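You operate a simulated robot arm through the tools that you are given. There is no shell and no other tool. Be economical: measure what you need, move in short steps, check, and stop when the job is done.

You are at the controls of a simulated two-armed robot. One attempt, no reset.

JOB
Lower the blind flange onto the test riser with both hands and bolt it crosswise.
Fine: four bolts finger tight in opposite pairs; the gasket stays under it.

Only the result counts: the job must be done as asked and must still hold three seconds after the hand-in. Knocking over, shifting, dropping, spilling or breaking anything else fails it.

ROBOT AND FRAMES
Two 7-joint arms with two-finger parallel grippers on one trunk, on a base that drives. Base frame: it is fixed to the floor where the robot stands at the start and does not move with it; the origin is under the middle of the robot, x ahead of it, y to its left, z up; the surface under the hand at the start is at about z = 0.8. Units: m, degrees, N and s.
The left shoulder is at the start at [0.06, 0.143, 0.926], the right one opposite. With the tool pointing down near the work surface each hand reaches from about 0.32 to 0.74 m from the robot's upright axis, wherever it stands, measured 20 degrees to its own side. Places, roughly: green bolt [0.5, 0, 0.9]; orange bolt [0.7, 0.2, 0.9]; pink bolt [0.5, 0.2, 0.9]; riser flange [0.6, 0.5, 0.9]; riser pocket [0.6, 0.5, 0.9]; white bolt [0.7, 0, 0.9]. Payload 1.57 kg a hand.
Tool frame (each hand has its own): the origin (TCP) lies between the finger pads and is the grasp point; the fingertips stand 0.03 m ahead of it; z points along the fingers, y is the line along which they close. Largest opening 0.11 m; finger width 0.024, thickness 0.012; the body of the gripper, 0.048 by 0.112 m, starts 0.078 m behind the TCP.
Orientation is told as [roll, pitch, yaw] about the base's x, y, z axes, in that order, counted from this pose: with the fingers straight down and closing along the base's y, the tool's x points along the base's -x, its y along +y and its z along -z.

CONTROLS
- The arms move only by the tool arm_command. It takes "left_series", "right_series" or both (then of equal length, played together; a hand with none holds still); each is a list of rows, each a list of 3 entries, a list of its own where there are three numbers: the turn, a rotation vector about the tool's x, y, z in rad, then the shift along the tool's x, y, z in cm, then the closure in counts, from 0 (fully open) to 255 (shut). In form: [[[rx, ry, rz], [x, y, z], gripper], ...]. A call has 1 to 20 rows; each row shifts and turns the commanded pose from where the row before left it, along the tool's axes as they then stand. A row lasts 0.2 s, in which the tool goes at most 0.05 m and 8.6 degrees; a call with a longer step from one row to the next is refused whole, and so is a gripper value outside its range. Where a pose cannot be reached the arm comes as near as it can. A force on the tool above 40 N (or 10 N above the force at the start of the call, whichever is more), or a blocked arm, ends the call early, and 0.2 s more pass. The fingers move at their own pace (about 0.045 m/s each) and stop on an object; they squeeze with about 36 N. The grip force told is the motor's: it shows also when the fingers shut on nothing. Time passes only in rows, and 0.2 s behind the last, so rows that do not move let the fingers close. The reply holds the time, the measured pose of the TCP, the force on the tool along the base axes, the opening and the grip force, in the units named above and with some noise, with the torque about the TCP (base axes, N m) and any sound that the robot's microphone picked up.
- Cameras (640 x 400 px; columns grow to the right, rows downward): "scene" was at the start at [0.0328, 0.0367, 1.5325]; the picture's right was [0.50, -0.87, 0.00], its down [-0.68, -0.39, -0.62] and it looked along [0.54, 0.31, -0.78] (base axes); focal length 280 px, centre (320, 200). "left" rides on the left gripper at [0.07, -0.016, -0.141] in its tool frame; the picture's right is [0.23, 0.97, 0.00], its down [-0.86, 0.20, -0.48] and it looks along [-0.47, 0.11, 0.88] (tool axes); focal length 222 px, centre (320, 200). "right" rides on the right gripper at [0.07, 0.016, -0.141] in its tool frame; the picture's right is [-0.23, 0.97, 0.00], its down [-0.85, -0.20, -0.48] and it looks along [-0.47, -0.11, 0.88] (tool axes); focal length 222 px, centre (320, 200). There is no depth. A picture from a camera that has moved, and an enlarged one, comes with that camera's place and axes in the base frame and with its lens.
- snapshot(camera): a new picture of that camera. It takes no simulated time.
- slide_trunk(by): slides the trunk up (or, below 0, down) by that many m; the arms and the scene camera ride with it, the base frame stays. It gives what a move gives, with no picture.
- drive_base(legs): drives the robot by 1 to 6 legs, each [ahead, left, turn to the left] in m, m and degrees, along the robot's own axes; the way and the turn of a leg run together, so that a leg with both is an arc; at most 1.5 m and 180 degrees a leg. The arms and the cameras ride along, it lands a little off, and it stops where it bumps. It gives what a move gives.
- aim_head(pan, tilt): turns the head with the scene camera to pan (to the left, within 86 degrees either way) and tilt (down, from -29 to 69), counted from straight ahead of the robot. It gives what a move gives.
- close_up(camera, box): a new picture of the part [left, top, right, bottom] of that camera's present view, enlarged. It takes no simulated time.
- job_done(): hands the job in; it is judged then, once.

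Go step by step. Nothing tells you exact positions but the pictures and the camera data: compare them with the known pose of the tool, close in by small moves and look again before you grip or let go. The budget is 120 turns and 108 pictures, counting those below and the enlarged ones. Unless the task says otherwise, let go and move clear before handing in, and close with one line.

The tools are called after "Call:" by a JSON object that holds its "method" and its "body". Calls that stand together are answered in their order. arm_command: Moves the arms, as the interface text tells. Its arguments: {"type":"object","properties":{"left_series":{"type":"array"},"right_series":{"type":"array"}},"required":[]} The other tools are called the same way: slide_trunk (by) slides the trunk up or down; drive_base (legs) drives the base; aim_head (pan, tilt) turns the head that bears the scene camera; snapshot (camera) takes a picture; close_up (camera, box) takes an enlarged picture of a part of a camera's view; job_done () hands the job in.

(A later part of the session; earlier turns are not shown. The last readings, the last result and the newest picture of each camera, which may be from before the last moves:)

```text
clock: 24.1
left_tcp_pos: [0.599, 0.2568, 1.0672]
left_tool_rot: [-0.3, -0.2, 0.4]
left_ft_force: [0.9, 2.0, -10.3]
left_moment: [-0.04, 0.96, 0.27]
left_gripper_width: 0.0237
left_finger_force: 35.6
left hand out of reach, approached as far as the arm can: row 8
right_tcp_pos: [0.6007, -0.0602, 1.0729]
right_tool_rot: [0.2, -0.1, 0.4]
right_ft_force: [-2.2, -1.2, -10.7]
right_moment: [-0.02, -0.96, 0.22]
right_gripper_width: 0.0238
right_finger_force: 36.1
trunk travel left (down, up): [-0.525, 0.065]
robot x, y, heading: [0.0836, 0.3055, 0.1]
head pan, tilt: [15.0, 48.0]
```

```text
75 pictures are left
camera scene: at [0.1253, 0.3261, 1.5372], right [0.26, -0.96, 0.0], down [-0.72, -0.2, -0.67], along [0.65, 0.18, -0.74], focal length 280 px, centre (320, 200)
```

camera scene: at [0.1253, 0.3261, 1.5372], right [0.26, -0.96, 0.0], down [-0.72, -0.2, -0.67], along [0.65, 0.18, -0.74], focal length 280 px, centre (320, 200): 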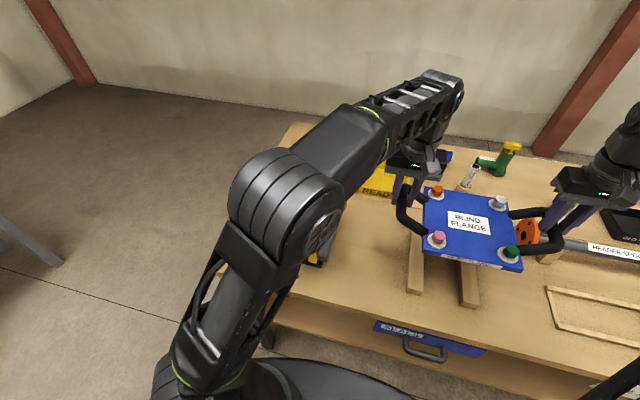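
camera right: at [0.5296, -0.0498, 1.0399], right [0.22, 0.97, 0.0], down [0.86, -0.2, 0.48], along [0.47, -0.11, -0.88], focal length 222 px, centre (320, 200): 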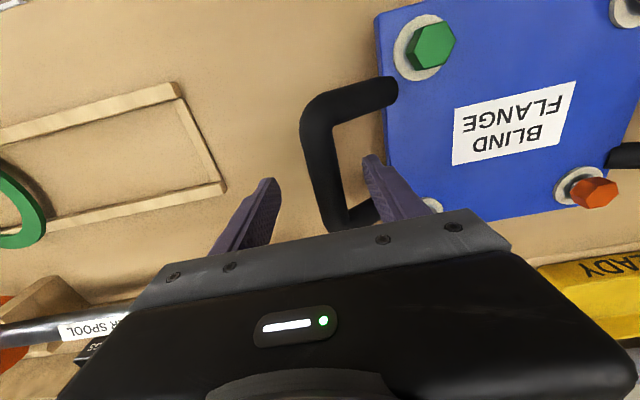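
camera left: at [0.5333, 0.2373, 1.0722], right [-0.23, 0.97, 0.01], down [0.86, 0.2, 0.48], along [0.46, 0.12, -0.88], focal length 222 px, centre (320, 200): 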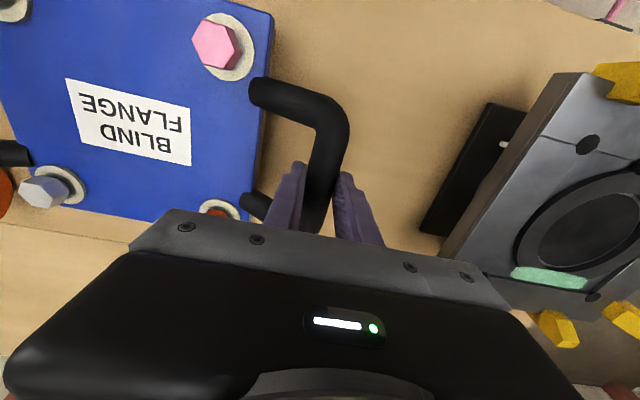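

Flange level and carried. I raise the trunk a bit for clearance over the guides, then carry left most of the way.

Call:
{"method": "slide_trunk", "body": {"by": 0.05}}

Call:
{"method": "arm_command", "body": {"left_series": [[[0, 0, 0], [0, 1, 0], 255], [[0, 0, 0], [0, 2, 0], 255], [[0, 0, 0], [0, 2.5, 0], 255], [[0, 0, 0], [0, 2.5, 0], 255], [[0, 0, 0], [0, 2.5, 0], 255], [[0, 0, 0], [0, 2.5, 0], 255], [[0, 0, 0], [0, 2.5, 0], 255], [[0, 0, 0], [0, 2.5, 0], 255], [[0, 0, 0], [0, 2, 0], 255], [[0, 0, 0], [0, 1, 0], 255]], "right_series": [[[0, 0, 0], [0, 1, 0], 255], [[0, 0, 0], [0, 2, 0], 255], [[0, 0, 0], [0, 2.5, 0], 255], [[0, 0, 0], [0, 2.5, 0], 255], [[0, 0, 0], [0, 2.5, 0], 255], [[0, 0, 0], [0, 2.5, 0], 255], [[0, 0, 0], [0, 2.5, 0], 255], [[0, 0, 0], [0, 2.5, 0], 255], [[0, 0, 0], [0, 2, 0], 255], [[0, 0, 0], [0, 1, 0], 255]]}}

Call:
{"method": "snapshot", "body": {"camera": "scene"}}

Call:
{"method": "snapshot", "body": {"camera": "left"}}

```text
clock: 25.0
left_tcp_pos: [0.5998, 0.255, 1.116]
left_tool_rot: [-0.3, -0.2, 0.1]
left_ft_force: [2.0, -6.6, -11.8]
left_moment: [0.0, 0.02, 0.36]
left_gripper_width: 0.0233
left_finger_force: 35.7
right_tcp_pos: [0.6001, -0.0608, 1.1209]
right_tool_rot: [0.2, 0.0, 0.3]
right_ft_force: [0.1, 6.7, -9.4]
right_moment: [0.29, -0.04, 0.11]
right_gripper_width: 0.0237
right_finger_force: 35.7
trunk travel left (down, up): [-0.575, 0.015]
robot x, y, heading: [0.0796, 0.3065, -0.0]
head pan, tilt: [15.0, 48.0]
```

```text
clock: 27.2
left_tcp_pos: [0.5981, 0.4653, 1.1151]
left_tool_rot: [-0.2, -0.2, 0.2]
left_ft_force: [0.7, -15.4, -11.2]
left_moment: [-0.15, -0.4, 0.27]
left_gripper_width: 0.0237
left_finger_force: 35.2
right_tcp_pos: [0.6011, 0.1486, 1.1222]
right_tool_rot: [0.1, -0.1, 0.2]
right_ft_force: [-1.4, 16.1, -10.6]
right_moment: [0.24, 0.35, 0.23]
right_gripper_width: 0.0237
right_finger_force: 36.0
trunk travel left (down, up): [-0.575, 0.015]
robot x, y, heading: [0.0817, 0.3038, 0.4]
head pan, tilt: [15.0, 48.0]
```

```text
74 pictures are left
camera scene: at [0.1259, 0.3261, 1.5871], right [0.26, -0.96, 0.0], down [-0.72, -0.2, -0.67], along [0.64, 0.18, -0.74], focal length 280 px, centre (320, 200)
```

scene: 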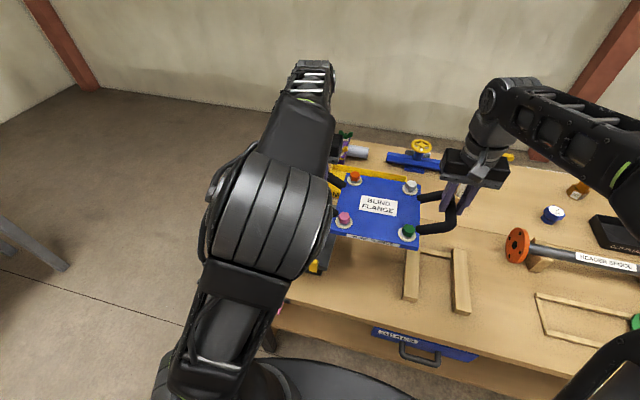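

```text
73 pictures are left
camera left: at [0.5287, 0.4493, 1.2569], right [-0.23, 0.97, -0.01], down [0.85, 0.2, 0.48], along [0.47, 0.11, -0.88], focal length 222 px, centre (320, 200)
```

left: 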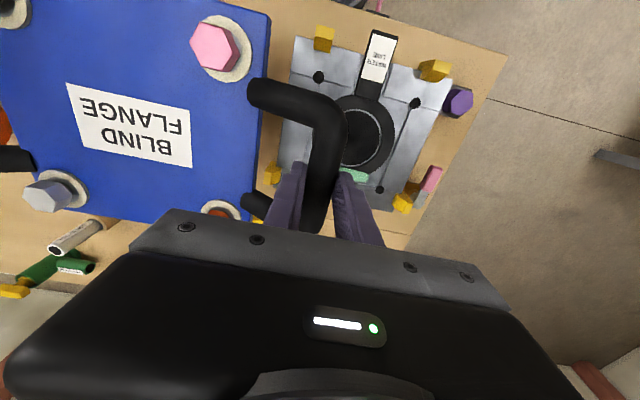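

Refined riser centre is (0.6005, 0.5175), and the flange centre is the midpoint of my hands. I carry the remaining 21 cm and ease the pull and tilt.

Call:
{"method": "arm_command", "body": {"left_series": [[[0, 0, 0], [0, 0.8, 0], 255], [[0, 0, 0], [0, 2, 0], 255], [[0, 0, 0], [0, 2.5, 0], 255], [[0, 0, 0], [0, 2.5, 0], 255], [[0, 0, 0], [0, 2.5, 0], 255], [[0, 0, 0], [0, 2.5, 0], 255], [[0, 0, 0], [0, 2.5, 0], 255], [[0, 0, 0], [0, 2.5, 0], 255], [[0, 0, 0], [0, 2, 0], 255], [[0, 0, 0], [0, 1, 0], 255]], "right_series": [[[0, 0, 0], [0, 1.2, 0.2], 255], [[0, 0, 0], [0, 2, 0.2], 255], [[0, 0, 0], [0, 2.5, 0], 255], [[0, 0, 0], [0, 2.5, 0], 255], [[0, 0, 0], [0, 2.5, 0], 255], [[0, 0, 0], [0, 2.5, 0], 255], [[0, 0, 0], [0, 2.5, 0], 255], [[0, 0, 0], [0, 2.5, 0], 255], [[0, 0, 0], [0, 2, 0], 255], [[0, 0, 0], [0, 1, 0], 255]]}}

Call:
{"method": "aim_head", "body": {"pan": 20, "tilt": 48}}

Call:
{"method": "snapshot", "body": {"camera": "scene"}}

Call:
{"method": "snapshot", "body": {"camera": "right"}}

Call:
{"method": "snapshot", "body": {"camera": "left"}}

```text
clock: 29.2
left_tcp_pos: [0.5811, 0.6496, 1.1162]
left_tool_rot: [0.4, -0.4, 1.0]
left_ft_force: [7.5, 2.5, -10.7]
left_moment: [-0.2, 0.66, 1.18]
left_gripper_width: 0.0245
left_finger_force: 36.0
left hand out of reach, approached as far as the arm can: row 8, 9
right_tcp_pos: [0.6017, 0.3329, 1.1152]
right_tool_rot: [-1.0, 0.4, 0.0]
right_ft_force: [-7.2, -2.6, -10.6]
right_moment: [0.02, -0.67, 1.15]
right_gripper_width: 0.0247
right_finger_force: 35.2
trunk travel left (down, up): [-0.575, 0.015]
robot x, y, heading: [0.081, 0.309, 0.2]
head pan, tilt: [15.0, 48.0]
stopped in row 9 (left hand): the force on the tool passed its limit at 42 N (the readings are from after the stop); the commanded pose is now the measured one
```

```text
clock: 29.8
left_tcp_pos: [0.5816, 0.6484, 1.1178]
left_tool_rot: [0.6, -0.4, 0.6]
left_ft_force: [6.7, 2.3, -9.8]
left_moment: [0.09, -0.96, 1.11]
left_gripper_width: 0.0244
left_finger_force: 36.3
right_tcp_pos: [0.6005, 0.3331, 1.1159]
right_tool_rot: [-0.8, 0.4, -0.2]
right_ft_force: [-6.9, -2.9, -11.4]
right_moment: [-0.26, 0.99, 1.08]
right_gripper_width: 0.0246
right_finger_force: 36.2
trunk travel left (down, up): [-0.575, 0.015]
robot x, y, heading: [0.0801, 0.304, -0.0]
head pan, tilt: [20.0, 48.0]
```

```text
72 pictures are left
camera scene: at [0.1239, 0.3327, 1.5871], right [0.34, -0.94, 0.0], down [-0.7, -0.26, -0.67], along [0.63, 0.23, -0.74], focal length 280 px, centre (320, 200)
```

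scene: 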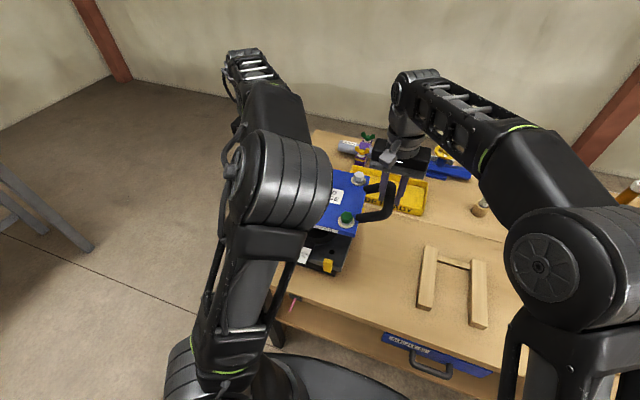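

```text
71 pictures are left
camera right: at [0.5327, 0.3517, 1.2571], right [0.23, 0.97, -0.02], down [0.86, -0.2, 0.48], along [0.46, -0.12, -0.88], focal length 222 px, centre (320, 200)
```

right: 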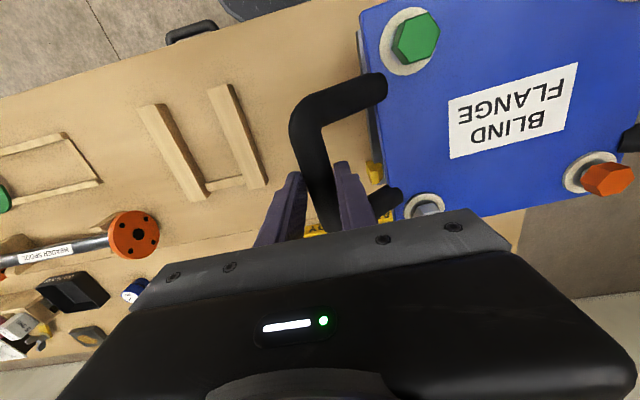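

```text
70 pictures are left
camera left: at [0.5109, 0.6294, 1.2586], right [-0.24, 0.97, 0.01], down [0.85, 0.21, 0.49], along [0.47, 0.12, -0.87], focal length 222 px, centre (320, 200)
```

left: 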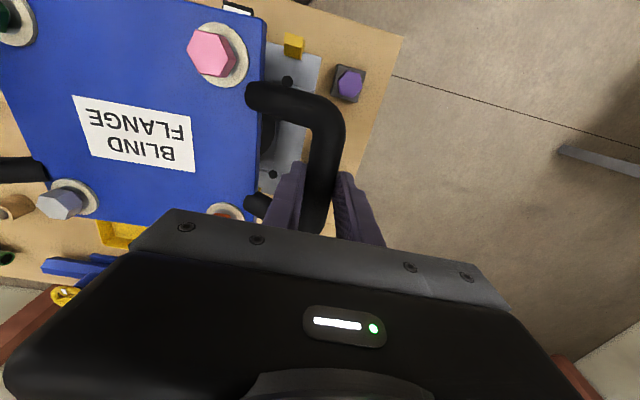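

The left hand ran to its reach limit at this height. I bring the hands back right a bit and realign, then drive the base left so both are comfortably in reach.

Call:
{"method": "arm_command", "body": {"left_series": [[[0, 0, 0], [-0.3, -1, 0], 255], [[0, 0, 0], [-0.4, -2, 0], 255], [[0, 0, 0], [-0.4, -2, 0], 255], [[0, 0, 0], [-0.4, -2, 0], 255], [[0, 0, 0], [-0.4, -1.2, 0], 255], [[0, 0, 0], [0, 0, 0], 255]], "right_series": [[[0, 0, 0], [0, -1, 0], 255], [[0, 0, 0], [0, -2, 0], 255], [[0, 0, 0], [0, -2, 0], 255], [[0, 0, 0], [0, -2, 0], 255], [[0, 0, 0], [0, -1, 0], 255], [[0, 0, 0], [0, 0, 0], 255]]}}

Call:
{"method": "drive_base", "body": {"legs": [[0, 0.11, 0]]}}

```text
clock: 31.2
left_tcp_pos: [0.6012, 0.5676, 1.1163]
left_tool_rot: [0.8, -0.4, 0.8]
left_ft_force: [-0.9, 19.7, -10.3]
left_moment: [0.32, 0.58, -0.96]
left_gripper_width: 0.0236
left_finger_force: 36.3
right_tcp_pos: [0.6016, 0.2522, 1.119]
right_tool_rot: [-0.9, 0.1, -0.3]
right_ft_force: [1.0, -18.9, -10.4]
right_moment: [-0.36, -0.57, 0.48]
right_gripper_width: 0.0238
right_finger_force: 36.3
trunk travel left (down, up): [-0.575, 0.015]
robot x, y, heading: [0.0816, 0.3053, 0.1]
head pan, tilt: [20.0, 48.0]
```

```text
clock: 32.4
left_tcp_pos: [0.6005, 0.6747, 1.1176]
left_tool_rot: [0.7, -0.4, 0.5]
left_ft_force: [-1.1, 27.4, -10.1]
left_moment: [0.53, -0.25, -0.73]
left_gripper_width: 0.0238
left_finger_force: 35.9
right_tcp_pos: [0.6016, 0.3602, 1.1182]
right_tool_rot: [-1.1, 0.3, -0.3]
right_ft_force: [1.5, -25.3, -10.5]
right_moment: [-0.46, 0.27, 0.47]
right_gripper_width: 0.0237
right_finger_force: 36.1
trunk travel left (down, up): [-0.575, 0.015]
robot x, y, heading: [0.0769, 0.4165, 0.1]
head pan, tilt: [20.0, 48.0]
```

Centred at (0.601, 0.5175). I relax the squeeze and tilts, then look before lowering.

Call:
{"method": "arm_command", "body": {"left_series": [[[0.012, 0, 0.005], [0, 0.3, 0], 255], [[0, 0, 0], [0, 0, 0], 255]], "right_series": [[[-0.018, 0, -0.005], [0, -0.3, 0], 255], [[0, 0, 0], [0, 0, 0], 255]]}}

Call:
{"method": "snapshot", "body": {"camera": "right"}}

Call:
{"method": "snapshot", "body": {"camera": "left"}}

Call:
{"method": "snapshot", "body": {"camera": "scene"}}

```text
clock: 33.0
left_tcp_pos: [0.6004, 0.6748, 1.1159]
left_tool_rot: [-0.1, -0.3, 0.2]
left_ft_force: [-0.1, -17.1, -9.3]
left_moment: [-0.41, -0.13, -0.12]
left_gripper_width: 0.0237
left_finger_force: 35.8
right_tcp_pos: [0.601, 0.3593, 1.119]
right_tool_rot: [0.2, 0.3, 0.0]
right_ft_force: [1.3, 17.4, -10.6]
right_moment: [0.22, 0.1, -0.27]
right_gripper_width: 0.0238
right_finger_force: 35.7
trunk travel left (down, up): [-0.575, 0.015]
robot x, y, heading: [0.0812, 0.4158, 0.0]
head pan, tilt: [20.0, 48.0]
```

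```text
69 pictures are left
camera right: at [0.5325, 0.3749, 1.2595], right [0.23, 0.97, 0.0], down [0.86, -0.2, 0.47], along [0.46, -0.11, -0.88], focal length 222 px, centre (320, 200)
```

right: 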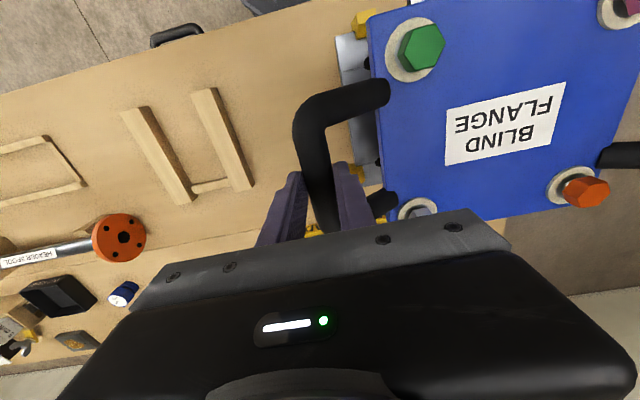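

```text
68 pictures are left
camera left: at [0.5303, 0.659, 1.2575], right [-0.23, 0.97, 0.0], down [0.85, 0.2, 0.48], along [0.47, 0.11, -0.88], focal length 222 px, centre (320, 200)
```

left: 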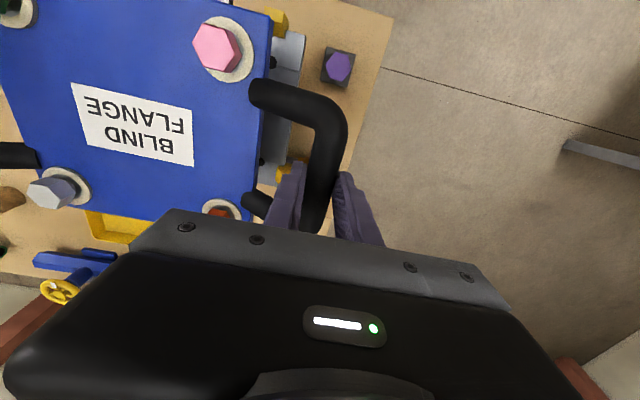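

```text
67 pictures are left
camera scene: at [0.1237, 0.4412, 1.5871], right [0.34, -0.94, 0.0], down [-0.7, -0.26, -0.67], along [0.63, 0.23, -0.74], focal length 280 px, centre (320, 200)
```

scene: 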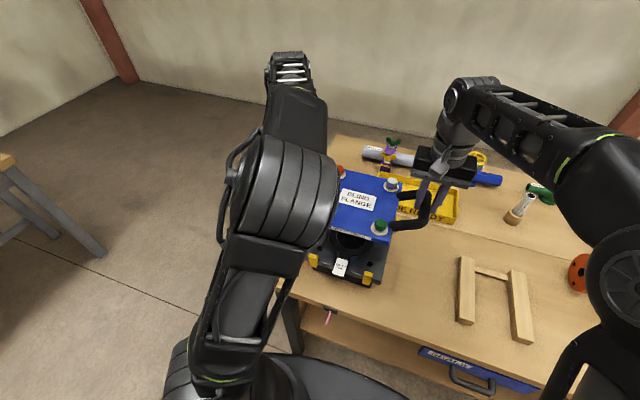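

Bolts sit above the holes within ~2 mm. I lower 9 cm and check.

Call:
{"method": "arm_command", "body": {"left_series": [[[0, 0, 0], [-0.1, -0.12, 1], 255], [[0, 0, 0], [0, 0, 2], 255], [[0, 0, 0], [0, 0, 2], 255], [[0, 0, 0], [0, 0, 2], 255], [[0, 0, 0], [0, 0, 2], 255], [[0, 0, 0], [0, 0, 0], 255]], "right_series": [[[0, 0, 0], [-0.1, 0.12, 1], 255], [[0, 0, 0], [0, 0, 2], 255], [[0, 0, 0], [0, 0, 2], 255], [[0, 0, 0], [0, 0, 2], 255], [[0, 0, 0], [0, 0, 2], 255], [[0, 0, 0], [0, 0, 0], 255]]}}

Call:
{"method": "snapshot", "body": {"camera": "right"}}

Call:
{"method": "close_up", "body": {"camera": "scene", "box": [280, 160, 440, 300]}}

Call:
{"method": "snapshot", "body": {"camera": "left"}}

```text
clock: 34.4
left_tcp_pos: [0.6019, 0.6755, 1.0251]
left_tool_rot: [0.0, -0.3, 0.3]
left_ft_force: [0.1, -21.4, -9.3]
left_moment: [-0.51, 0.15, -0.26]
left_gripper_width: 0.0237
left_finger_force: 35.7
right_tcp_pos: [0.6022, 0.3572, 1.0283]
right_tool_rot: [0.0, 0.1, 0.1]
right_ft_force: [0.6, 21.1, -11.2]
right_moment: [0.33, -0.11, 0.15]
right_gripper_width: 0.0238
right_finger_force: 36.0
trunk travel left (down, up): [-0.575, 0.015]
robot x, y, heading: [0.0829, 0.4133, 0.1]
head pan, tilt: [20.0, 48.0]
```

```text
66 pictures are left
camera right: at [0.5336, 0.3752, 1.1695], right [0.23, 0.97, 0.0], down [0.86, -0.2, 0.48], along [0.46, -0.11, -0.88], focal length 222 px, centre (320, 200)
```

right: 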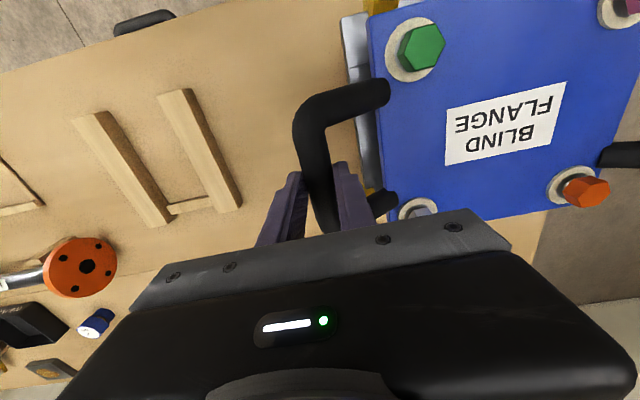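

```text
2.86 times, centred on (360, 230) of scene
camera zoom: at [0.123, 0.4409, 1.5872], right [0.34, -0.94, 0.0], down [-0.7, -0.26, -0.67], along [0.63, 0.23, -0.74], focal length 799 px, centre (206, 114)
```

zoom: 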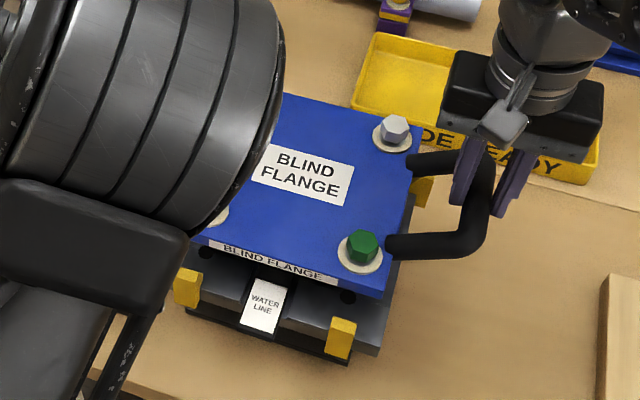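

```text
64 pictures are left
camera left: at [0.5316, 0.6585, 1.1672], right [-0.23, 0.97, 0.0], down [0.85, 0.2, 0.48], along [0.47, 0.11, -0.87], focal length 222 px, centre (320, 200)
```

left: 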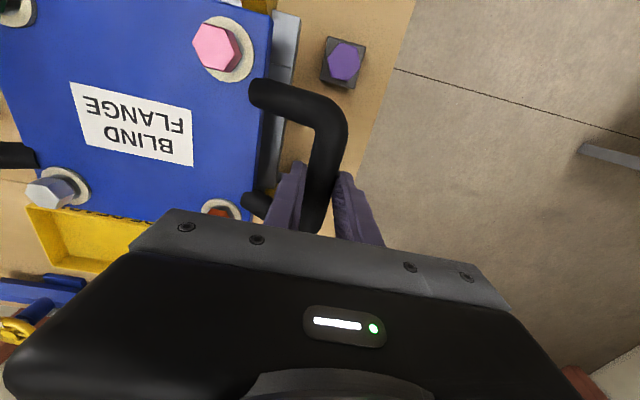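

Overhang is symmetric. I relax the pull and lower slowly until contact.

Call:
{"method": "arm_command", "body": {"left_series": [[[0, 0, 0], [0, -0.25, 0], 255], [[0, 0, 0], [0, 0, 0.6], 255], [[0, 0, 0], [0, 0, 0.6], 255], [[0, 0, 0], [0, 0, 0.6], 255], [[0, 0, 0], [0, 0, 0.6], 255], [[0, 0, 0], [0, 0, 0.4], 255], [[0, 0, 0], [0, 0, 0], 255]], "right_series": [[[0, 0, 0], [0, 0.25, 0], 255], [[0, 0, 0], [0, 0, 0.6], 255], [[0, 0, 0], [0, 0, 0.6], 255], [[0, 0, 0], [0, 0, 0.6], 255], [[0, 0, 0], [0, 0, 0.6], 255], [[0, 0, 0], [0, 0, 0.4], 255], [[0, 0, 0], [0, 0, 0], 255]]}}

```text
clock: 36.0
left_tcp_pos: [0.6026, 0.6742, 0.9992]
left_tool_rot: [0.2, -0.4, 0.5]
left_ft_force: [-3.7, 5.3, -10.2]
left_moment: [0.05, 0.25, -0.87]
left_gripper_width: 0.0239
left_finger_force: 35.0
right_tcp_pos: [0.6018, 0.3589, 1.0011]
right_tool_rot: [-0.2, 0.2, -0.2]
right_ft_force: [3.7, -6.4, -11.3]
right_moment: [-0.16, -0.24, -0.29]
right_gripper_width: 0.0237
right_finger_force: 35.4
trunk travel left (down, up): [-0.575, 0.015]
robot x, y, heading: [0.075, 0.412, -0.1]
head pan, tilt: [20.0, 48.0]
```

Call:
{"method": "arm_command", "body": {"left_series": [[[0, 0, 0], [0.08, 0.08, 0.4], 255], [[0, 0, 0], [0, 0, 0.4], 255], [[0, 0, 0], [0, 0, 0.4], 255], [[0, 0, 0], [0, 0, 0.3], 255], [[0, 0, 0], [0, 0, 0], 255]], "right_series": [[[0, 0, 0], [-0.02, 0.02, 0.4], 255], [[0, 0, 0], [0, 0, 0.4], 255], [[0, 0, 0], [0, 0, 0.4], 255], [[0, 0, 0], [0, 0, 0.3], 255], [[0, 0, 0], [0, 0, 0], 255]]}}

Call:
{"method": "close_up", "body": {"camera": "scene", "box": [300, 190, 420, 290]}}

```text
clock: 37.2
left_tcp_pos: [0.6006, 0.6757, 0.983]
left_tool_rot: [0.2, -0.3, 0.3]
left_ft_force: [-5.2, 10.1, -11.3]
left_moment: [0.2, 0.17, -0.64]
left_gripper_width: 0.0236
left_finger_force: 35.3
right_tcp_pos: [0.6009, 0.3586, 0.9852]
right_tool_rot: [-0.1, 0.2, -0.1]
right_ft_force: [0.8, -10.5, -10.5]
right_moment: [-0.24, 0.33, -0.02]
right_gripper_width: 0.0236
right_finger_force: 35.7
trunk travel left (down, up): [-0.575, 0.015]
robot x, y, heading: [0.0777, 0.4163, -0.0]
head pan, tilt: [20.0, 48.0]
```

```text
4.00 times, centred on (360, 240) of scene
camera zoom: at [0.123, 0.441, 1.5871], right [0.34, -0.94, 0.0], down [-0.7, -0.26, -0.67], along [0.63, 0.23, -0.74], focal length 1119 px, centre (160, 40)
```

zoom: 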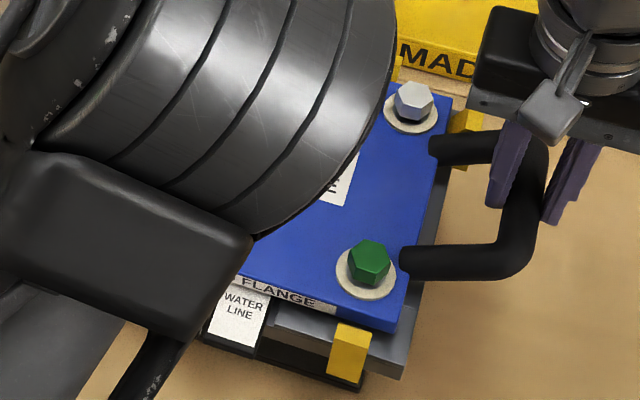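

The plate is about to enter between the guides. I continue in fine steps.

Call:
{"method": "arm_command", "body": {"left_series": [[[0, 0, 0], [0.05, 0.1, 0.3], 255], [[0, 0, 0], [0, 0, 0.3], 255], [[0, 0, 0], [0, 0, 0.3], 255], [[0, 0, 0], [0, 0, 0], 255]], "right_series": [[[0, 0, 0], [0, -0.1, 0.3], 255], [[0, 0, 0], [0, 0, 0.3], 255], [[0, 0, 0], [0, 0, 0.3], 255], [[0, 0, 0], [0, 0, 0], 255]]}}

```text
clock: 38.2
left_tcp_pos: [0.6008, 0.6751, 0.977]
left_tool_rot: [0.2, -0.7, 0.4]
left_ft_force: [0.4, 5.4, 8.1]
left_moment: [0.16, 1.1, -0.34]
left_gripper_width: 0.0239
left_finger_force: 35.8
right_tcp_pos: [0.6004, 0.3588, 0.9787]
right_tool_rot: [0.2, -0.1, -0.1]
right_ft_force: [2.9, -3.5, 7.4]
right_moment: [-0.05, 1.06, 0.05]
right_gripper_width: 0.0239
right_finger_force: 36.1
trunk travel left (down, up): [-0.575, 0.015]
robot x, y, heading: [0.0777, 0.4166, -0.3]
head pan, tilt: [20.0, 48.0]
```

Contact on both sides at z ≈ 0.977, near the expected seat height. I look closely.

Call:
{"method": "close_up", "body": {"camera": "scene", "box": [320, 200, 400, 280]}}

Call:
{"method": "snapshot", "body": {"camera": "left"}}

Call:
{"method": "snapshot", "body": {"camera": "right"}}

```text
5.00 times, centred on (360, 240) of scene
camera zoom: at [0.1212, 0.4406, 1.5877], right [0.34, -0.94, 0.0], down [-0.7, -0.26, -0.67], along [0.63, 0.23, -0.74], focal length 1398 px, centre (120, 0)
```

zoom: 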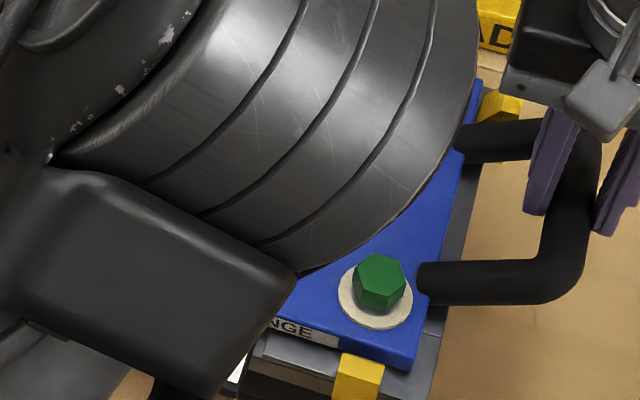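

```text
61 pictures are left
camera left: at [0.5301, 0.6583, 1.118], right [-0.23, 0.97, 0.0], down [0.85, 0.2, 0.49], along [0.47, 0.11, -0.87], focal length 222 px, centre (320, 200)
```

left: 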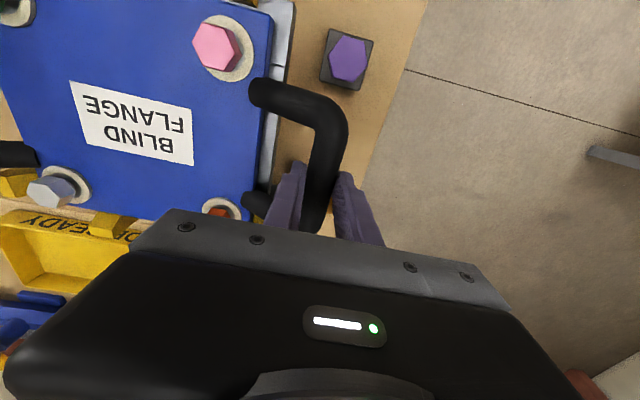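

```text
60 pictures are left
camera right: at [0.5318, 0.3755, 1.1194], right [0.23, 0.97, 0.0], down [0.85, -0.2, 0.48], along [0.47, -0.11, -0.88], focal length 222 px, centre (320, 200)
```

right: 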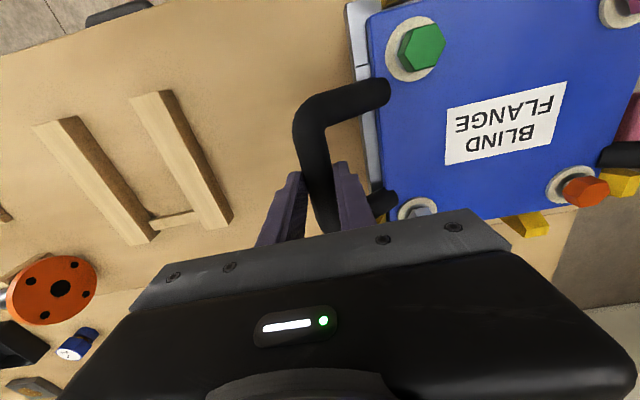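

Call:
{"method": "close_up", "body": {"camera": "right", "box": [320, 0, 480, 100]}}

Call:
{"method": "close_up", "body": {"camera": "left", "box": [160, 0, 320, 100]}}

Call:
{"method": "close_up", "body": {"camera": "scene", "box": [345, 250, 385, 280]}}

```text
4.00 times, centred on (400, 50) of right
camera zoom: at [0.5318, 0.3755, 1.1194], right [0.23, 0.97, 0.0], down [0.85, -0.2, 0.48], along [0.47, -0.11, -0.88], focal length 888 px, centre (0, 800)
```

zoom: 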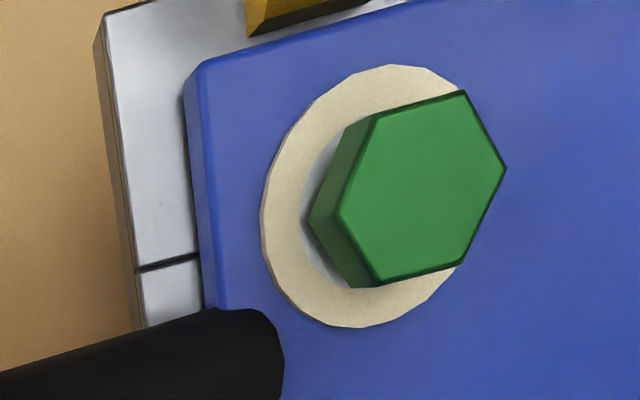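

```text
4.00 times, centred on (240, 50) of left
camera zoom: at [0.5301, 0.6583, 1.118], right [-0.23, 0.97, 0.0], down [0.85, 0.2, 0.49], along [0.47, 0.11, -0.87], focal length 888 px, centre (640, 800)
```

zoom: 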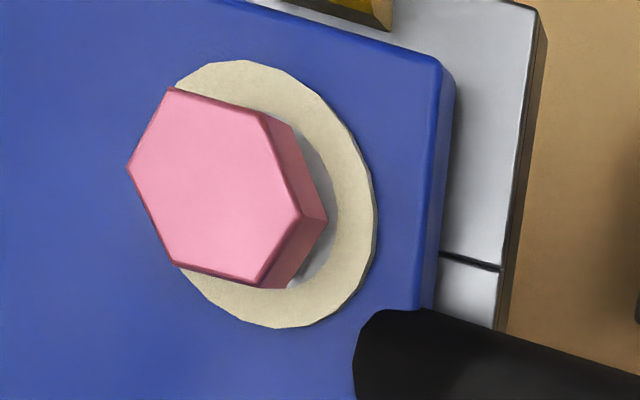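

```text
13.33 times, centred on (365, 265) of scene
camera zoom: at [0.1212, 0.4406, 1.5877], right [0.34, -0.94, 0.0], down [-0.7, -0.26, -0.67], along [0.63, 0.23, -0.74], focal length 3729 px, centre (-280, -667)
```

zoom: 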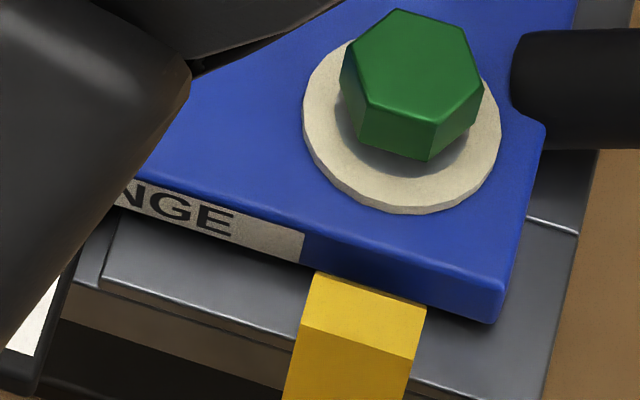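

The plate seems inside the guides, but I want to confirm seating, so I lower another few millimetres and watch force and tilt.

Call:
{"method": "arm_command", "body": {"left_series": [[[0, 0, 0], [0, 0, 0.2], 255], [[0, 0, 0], [0, 0, 0], 255]], "right_series": [[[0, 0, 0], [0, 0, 0.2], 255], [[0, 0, 0], [0, 0, 0], 255]]}}

```text
clock: 38.8
left_tcp_pos: [0.6009, 0.676, 0.9759]
left_tool_rot: [0.2, -0.7, 0.3]
left_ft_force: [5.4, 1.3, 20.8]
left_moment: [0.05, 0.28, -0.39]
left_gripper_width: 0.0236
left_finger_force: 35.4
right_tcp_pos: [0.6018, 0.3594, 0.9767]
right_tool_rot: [0.2, -0.3, -0.1]
right_ft_force: [8.5, -0.5, 24.1]
right_moment: [-0.04, 0.52, 0.1]
right_gripper_width: 0.0235
right_finger_force: 36.3
trunk travel left (down, up): [-0.575, 0.015]
robot x, y, heading: [0.0788, 0.4116, -0.1]
head pan, tilt: [20.0, 48.0]
```

The plate is pushed toward +x, so it likely rides on the front guides' slope; my estimates agreed it sits ~2 mm too near. I lift slightly, shift +x and lower again.

Call:
{"method": "arm_command", "body": {"left_series": [[[0, 0, 0], [0, 0, -0.4], 255], [[0, 0, 0], [-0.25, 0, 0], 255], [[0, 0, 0], [0, 0, 0.3], 255], [[0, 0, 0], [0, 0, 0.2], 255], [[0, 0, 0], [0, 0, 0], 255]], "right_series": [[[0, 0, 0], [0, 0, -0.4], 255], [[0, 0, 0], [-0.25, 0, 0], 255], [[0, 0, 0], [0, 0, 0.3], 255], [[0, 0, 0], [0, 0, 0.2], 255], [[0, 0, 0], [0, 0, 0], 255]]}}

```text
clock: 40.0
left_tcp_pos: [0.6001, 0.6752, 0.9751]
left_tool_rot: [0.2, -0.7, 0.3]
left_ft_force: [1.2, -5.2, 21.1]
left_moment: [-0.18, 0.79, -0.22]
left_gripper_width: 0.0236
left_finger_force: 35.7
right_tcp_pos: [0.6034, 0.3594, 0.977]
right_tool_rot: [0.0, -0.2, -0.2]
right_ft_force: [-1.8, 1.1, 29.4]
right_moment: [0.05, 0.61, 0.22]
right_gripper_width: 0.0237
right_finger_force: 35.7
trunk travel left (down, up): [-0.575, 0.015]
robot x, y, heading: [0.0799, 0.4153, -0.0]
head pan, tilt: [20.0, 48.0]
```

Call:
{"method": "close_up", "body": {"camera": "scene", "box": [335, 225, 399, 285]}}

Call:
{"method": "close_up", "body": {"camera": "right", "box": [470, 130, 640, 250]}}

```text
6.67 times, centred on (367, 255) of scene
camera zoom: at [0.1174, 0.4393, 1.5879], right [0.34, -0.94, 0.0], down [-0.7, -0.26, -0.67], along [0.63, 0.23, -0.74], focal length 1865 px, centre (7, -167)
```

zoom: 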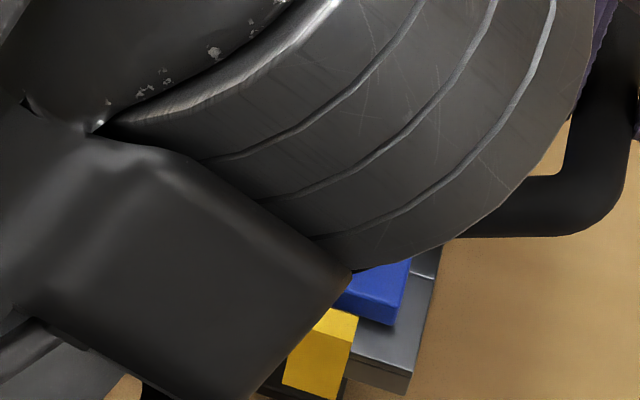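

```text
3.33 times, centred on (555, 190) of right
camera zoom: at [0.5319, 0.3753, 1.1179], right [0.23, 0.97, 0.0], down [0.85, -0.2, 0.48], along [0.47, -0.11, -0.88], focal length 740 px, centre (-463, 233)
```

zoom: 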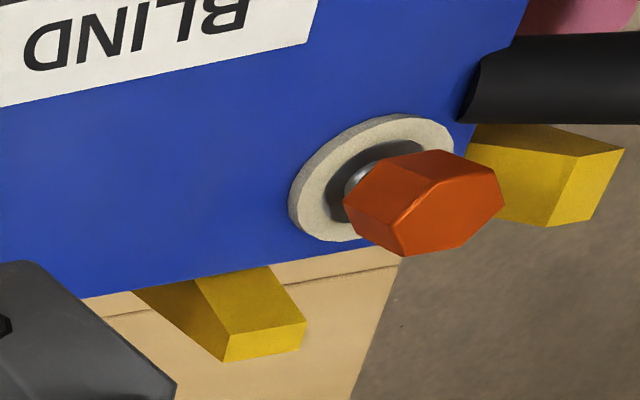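

Heights agree with the plate sitting on the gasket. I ease the pressing force and open both grippers, then lift them straight up.

Call:
{"method": "arm_command", "body": {"left_series": [[[0, 0, 0], [0, 0, -0.2], 255], [[0, 0, 0], [0, 0, 0], 93], [[0, 0, 0], [0, 0, 0], 93], [[0, 0, 0], [0, 0, 0], 93], [[0, 0, 0], [0, 0, 0], 93]], "right_series": [[[0, 0, 0], [0, 0, -0.2], 255], [[0, 0, 0], [0, 0, 0], 93], [[0, 0, 0], [0, 0, 0], 93], [[0, 0, 0], [0, 0, 0], 93], [[0, 0, 0], [0, 0, 0], 93]]}}

Call:
{"method": "arm_command", "body": {"left_series": [[[0, 0, 0], [0, 0, -3], 93], [[0, 0, 0], [0, 0, -4], 93], [[0, 0, 0], [0, 0, -3], 93]], "right_series": [[[0, 0, 0], [0, 0, -3], 93], [[0, 0, 0], [0, 0, -4], 93], [[0, 0, 0], [0, 0, -3], 93]]}}

Call:
{"method": "snapshot", "body": {"camera": "left"}}

Call:
{"method": "snapshot", "body": {"camera": "right"}}

```text
clock: 41.2
left_tcp_pos: [0.603, 0.6759, 0.9743]
left_tool_rot: [0.1, -0.4, 0.3]
left_ft_force: [0.1, 0.3, 0.4]
left_moment: [-0.02, -0.02, 0.0]
left_gripper_width: 0.0698
left_finger_force: 0.0
right_tcp_pos: [0.6037, 0.3602, 0.9767]
right_tool_rot: [0.0, 0.0, -0.2]
right_ft_force: [0.9, -0.6, -1.4]
right_moment: [0.0, 0.04, 0.02]
right_gripper_width: 0.0698
right_finger_force: 0.0
trunk travel left (down, up): [-0.575, 0.015]
robot x, y, heading: [0.0831, 0.4163, 0.2]
head pan, tilt: [20.0, 48.0]
```

```text
clock: 42.0
left_tcp_pos: [0.6012, 0.6756, 1.0745]
left_tool_rot: [0.2, -0.6, 0.3]
left_ft_force: [-0.2, 0.6, 0.1]
left_moment: [-0.02, -0.03, 0.01]
left_gripper_width: 0.07
left_finger_force: 0.0
right_tcp_pos: [0.6043, 0.3581, 1.0763]
right_tool_rot: [0.0, 0.1, 0.0]
right_ft_force: [0.2, -0.5, 0.2]
right_moment: [0.02, -0.05, 0.01]
right_gripper_width: 0.0698
right_finger_force: 0.0
trunk travel left (down, up): [-0.575, 0.015]
robot x, y, heading: [0.079, 0.4144, 0.3]
head pan, tilt: [20.0, 48.0]
```

```text
54 pictures are left
camera left: at [0.5306, 0.6586, 1.2161], right [-0.23, 0.97, 0.0], down [0.85, 0.2, 0.49], along [0.47, 0.11, -0.87], focal length 222 px, centre (320, 200)
```

left: 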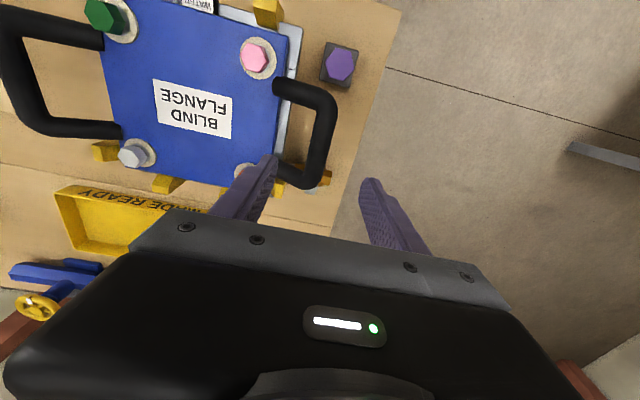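

```text
53 pictures are left
camera right: at [0.5351, 0.3751, 1.2179], right [0.23, 0.97, 0.0], down [0.86, -0.2, 0.48], along [0.46, -0.11, -0.88], focal length 222 px, centre (320, 200)
```

right: 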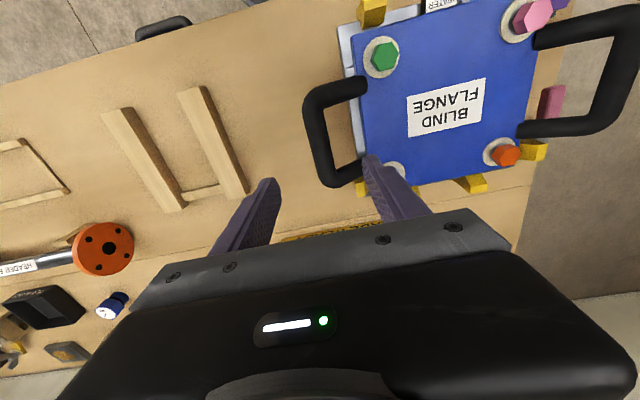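

Call:
{"method": "close_up", "body": {"camera": "left", "box": [80, 0, 340, 200]}}

Call:
{"method": "close_up", "body": {"camera": "right", "box": [310, 0, 570, 200]}}

```text
2.00 times, centred on (210, 100) of left
camera zoom: at [0.5306, 0.6586, 1.2161], right [-0.23, 0.97, 0.0], down [0.85, 0.2, 0.49], along [0.47, 0.11, -0.87], focal length 444 px, centre (540, 400)
```

zoom: 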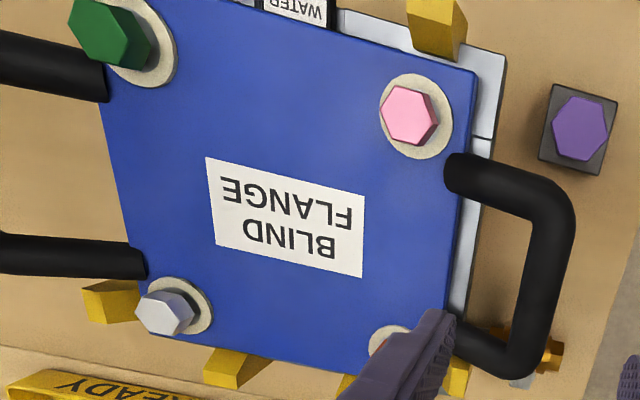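

```text
2.00 times, centred on (440, 100) of right
camera zoom: at [0.5351, 0.3751, 1.2179], right [0.23, 0.97, 0.0], down [0.86, -0.2, 0.48], along [0.46, -0.11, -0.88], focal length 444 px, centre (80, 400)
```

zoom: 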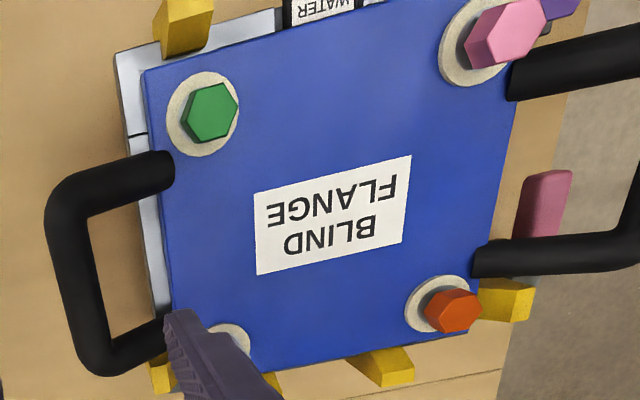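

The flange sits aligned between the guides with the gasket tab still in place. The bolt heads have flats facing ±x, so I bring the left hand over the pink bolt and yaw +90° to have a full half-turn of travel.

Call:
{"method": "arm_command", "body": {"left_series": [[[0, 0, 0], [2.4, -2.9, 0], 93], [[0, 0, 0], [2.4, -2.9, 0], 93], [[0, 0, 0], [2.3, -3, 0], 93], [[0, 0, -0.15], [0, 0, 0], 120], [[0, 0, -0.15], [0, 0, 0], 120], [[0, 0, -0.15], [0, 0, 0], 120], [[0, 0, -0.15], [0, 0, 0], 120], [[0, 0, -0.15], [0, 0, 0], 120], [[0, 0, -0.15], [0, 0, 0], 120], [[0, 0, -0.15], [0, 0, 0], 120], [[0, 0, -0.15], [0, 0, 0], 120], [[0, 0, -0.15], [0, 0, 0], 120], [[0, 0, -0.15], [0, 0, 0], 120], [[0, 0, -0.0708], [0, 0, 0], 120], [[0, 0, 0], [0, 0, 2], 120], [[0, 0, 0], [0, 0, 2], 120]], "right_series": [[[0, 0, 0], [2, -3, 0], 93], [[0, 0, 0], [2, -3, 0], 93], [[0, 0, 0], [0, -3, 0], 93], [[0, 0, 0], [0, -3, 0], 93], [[0, 0, 0], [0, -3, 0], 93], [[0, 0, 0], [0, 0, 0], 93], [[0, 0, 0], [0, 0, 0], 93], [[0, 0, 0], [0, 0, 0], 93], [[0, 0, 0], [0, 0, 0], 93], [[0, 0, 0], [0, 0, 0], 93], [[0, 0, 0], [0, 0, 0], 93], [[0, 0, 0], [0, 0, 0], 93], [[0, 0, 0], [0, 0, 0], 93], [[0, 0, 0], [0, 0, 0], 93], [[0, 0, 0], [0, 0, 0], 93], [[0, 0, 0], [0, 0, 0], 93]]}}

Call:
{"method": "snapshot", "body": {"camera": "left"}}

Call:
{"method": "snapshot", "body": {"camera": "scene"}}

```text
clock: 45.4
left_tcp_pos: [0.531, 0.5865, 1.0326]
left_tool_rot: [-0.4, 0.0, 90.3]
left_ft_force: [0.2, 0.8, -0.5]
left_moment: [0.01, 0.02, -0.01]
left_gripper_width: 0.0584
left_finger_force: 0.0
right_tcp_pos: [0.5647, 0.2092, 1.077]
right_tool_rot: [-0.1, 0.1, -0.1]
right_ft_force: [0.5, -0.7, -0.3]
right_moment: [0.02, -0.02, -0.01]
right_gripper_width: 0.07
right_finger_force: 0.1
trunk travel left (down, up): [-0.575, 0.015]
robot x, y, heading: [0.0827, 0.4156, 0.3]
head pan, tilt: [20.0, 48.0]
```

```text
50 pictures are left
camera left: at [0.5465, 0.5165, 1.1736], right [-0.97, -0.23, -0.01], down [-0.21, 0.85, 0.48], along [-0.1, 0.47, -0.88], focal length 222 px, centre (320, 200)
```

left: 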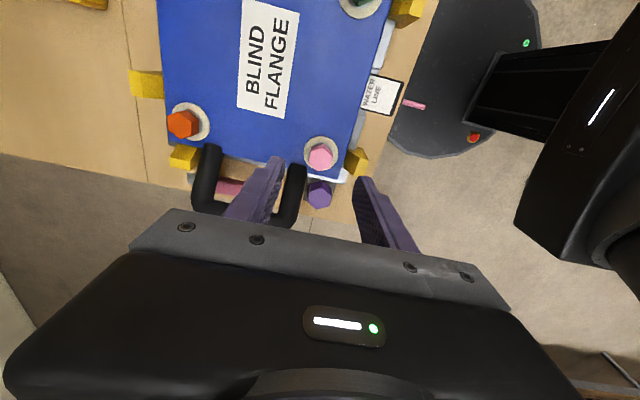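

```text
49 pictures are left
camera scene: at [0.1219, 0.4406, 1.5873], right [0.34, -0.94, 0.0], down [-0.7, -0.26, -0.67], along [0.63, 0.23, -0.74], focal length 280 px, centre (320, 200)
```

scene: 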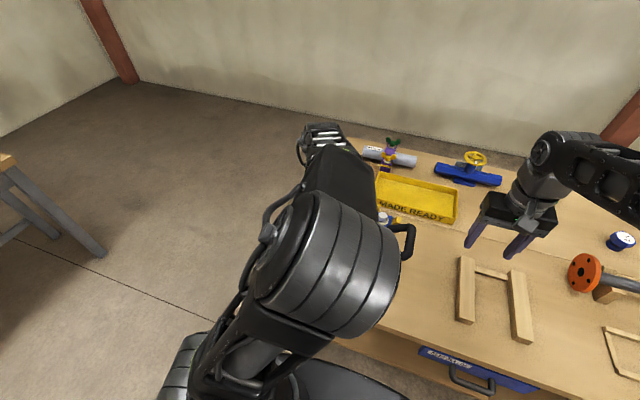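

The pink bolt is at about (0.532, 0.587), right under the TCP. A yellow guide stands close in front, so I narrow the fingers to 36 mm and descend to put just the tips around the head.

Call:
{"method": "arm_command", "body": {"left_series": [[[0, 0, 0], [0, 0.1, 0], 171], [[0, 0, 0], [0, 0, 1], 171], [[0, 0, 0], [0, 0, 2], 171], [[0, 0, 0], [0, 0, 1.5], 171], [[0, 0, 0], [0, 0, 1], 171], [[0, 0, 0], [0, 0, 0.6], 171]]}}

Call:
{"method": "close_up", "body": {"camera": "left", "box": [230, 100, 410, 240]}}

```text
clock: 46.8
left_tcp_pos: [0.5302, 0.5872, 0.9729]
left_tool_rot: [-0.5, -0.1, 90.3]
left_ft_force: [-0.1, 0.5, -0.3]
left_moment: [-0.01, 0.02, -0.03]
left_gripper_width: 0.0363
left_finger_force: 0.0
right_tcp_pos: [0.564, 0.2101, 1.0773]
right_tool_rot: [-0.1, 0.1, -0.2]
right_ft_force: [0.0, 0.2, -0.3]
right_moment: [0.0, 0.01, 0.0]
right_gripper_width: 0.07
right_finger_force: 0.1
trunk travel left (down, up): [-0.575, 0.015]
robot x, y, heading: [0.0813, 0.4177, 0.2]
head pan, tilt: [20.0, 48.0]
```

```text
2.86 times, centred on (320, 170) of left
camera zoom: at [0.5466, 0.5174, 1.1145], right [-0.97, -0.23, -0.01], down [-0.21, 0.85, 0.48], along [-0.1, 0.47, -0.88], focal length 635 px, centre (320, 286)
```

zoom: 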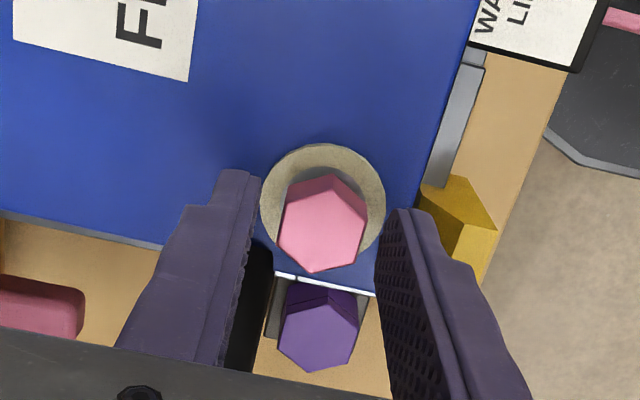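

Well centred. I descend the last 9 mm and close on the head.

Call:
{"method": "arm_command", "body": {"left_series": [[[0, 0, 0], [-0.1, -0.1, 0.5], 171], [[0, 0, 0], [0, 0, 0.4], 171], [[0, 0, 0], [0, 0, 0], 255], [[0, 0, 0], [0, 0, 0], 255], [[0, 0, 0], [0, 0, 0], 255]]}}

```text
clock: 48.0
left_tcp_pos: [0.5284, 0.5885, 0.9641]
left_tool_rot: [-0.3, -0.1, 90.4]
left_ft_force: [-6.9, 0.2, -0.4]
left_moment: [-0.09, 0.56, -0.16]
left_gripper_width: 0.0242
left_finger_force: 33.8
right_tcp_pos: [0.5634, 0.2097, 1.0757]
right_tool_rot: [0.0, 0.0, -0.1]
right_ft_force: [-0.8, -0.3, 0.1]
right_moment: [0.0, 0.03, 0.0]
right_gripper_width: 0.0698
right_finger_force: 0.1
trunk travel left (down, up): [-0.575, 0.015]
robot x, y, heading: [0.0838, 0.4168, 0.2]
head pan, tilt: [20.0, 48.0]
```

Gripped at 24 mm across flats. I turn clockwise about 50° and read torque, height and sound.

Call:
{"method": "arm_command", "body": {"left_series": [[[0, 0, 0.1], [0, 0.1, 0], 255], [[0, 0, 0.15], [0, 0, 0], 255], [[0, 0, 0.15], [0, 0, 0], 255], [[0, 0, 0.15], [0, 0, 0], 255], [[0, 0, 0.15], [0, 0, 0], 255], [[0, 0, 0.15], [0, 0, 0], 255]]}}

```text
clock: 49.4
left_tcp_pos: [0.5297, 0.5886, 0.9642]
left_tool_rot: [-0.2, -0.5, 41.5]
left_ft_force: [-9.0, 1.1, -0.5]
left_moment: [-0.42, 1.13, 0.06]
left_gripper_width: 0.0238
left_finger_force: 36.3
right_tcp_pos: [0.5629, 0.2101, 1.0783]
right_tool_rot: [0.0, 0.1, -0.1]
right_ft_force: [0.9, -0.3, 0.8]
right_moment: [0.01, -0.02, 0.01]
right_gripper_width: 0.0698
right_finger_force: 0.0
trunk travel left (down, up): [-0.575, 0.015]
robot x, y, heading: [0.0787, 0.4132, -0.1]
head pan, tilt: [20.0, 48.0]
```

Call:
{"method": "arm_command", "body": {"left_series": [[[0, 0, 0.15], [0, 0, 0], 255], [[0, 0, 0.15], [0, 0, 0], 255], [[0, 0, 0.15], [0, 0, 0], 255], [[0, 0, 0.15], [0, 0, 0], 255], [[0, 0, 0.15], [0, 0, 0], 255], [[0, 0, 0.15], [0, 0, 0], 255], [[0, 0, 0.15], [0, 0, 0], 255], [[0, 0, 0.15], [0, 0, 0], 255], [[0, 0, 0.15], [0, 0, 0], 255], [[0, 0, 0.15], [0, 0, 0], 255], [[0, 0, 0.15], [0, 0, 0], 255], [[0, 0, 0.15], [0, 0, 0], 255], [[0, 0, 0.15], [0, 0, 0], 255], [[0, 0, 0.15], [0, 0, 0], 255], [[0, 0, 0.15], [0, 0, 0], 255]]}}

Call:
{"method": "close_up", "body": {"camera": "left", "box": [230, 100, 410, 240]}}

```text
clock: 52.6
left_tcp_pos: [0.5305, 0.5887, 0.9619]
left_tool_rot: [0.3, 0.1, -87.2]
left_ft_force: [-1.6, -0.5, 0.4]
left_moment: [-0.51, 0.4, 0.86]
left_gripper_width: 0.0243
left_finger_force: 35.6
right_tcp_pos: [0.5642, 0.2099, 1.0761]
right_tool_rot: [0.0, 0.0, -0.1]
right_ft_force: [-0.1, -0.2, 0.1]
right_moment: [-0.01, 0.0, 0.05]
right_gripper_width: 0.07
right_finger_force: 0.1
trunk travel left (down, up): [-0.575, 0.015]
robot x, y, heading: [0.0785, 0.4156, 0.1]
head pan, tilt: [20.0, 48.0]
```

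```text
2.86 times, centred on (320, 170) of left
camera zoom: at [0.5103, 0.6566, 1.1049], right [0.96, 0.27, 0.01], down [0.24, -0.85, 0.48], along [0.14, -0.46, -0.88], focal length 635 px, centre (320, 286)
```

zoom: 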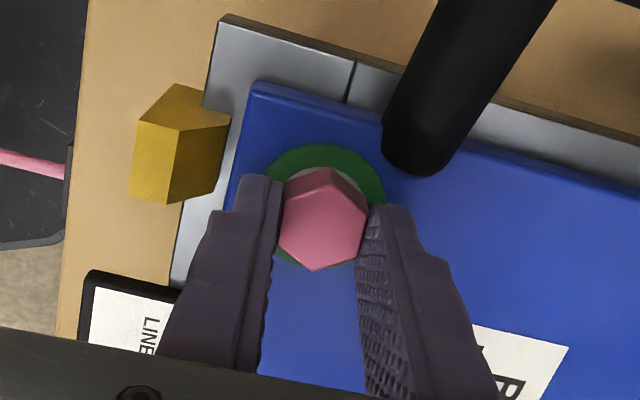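

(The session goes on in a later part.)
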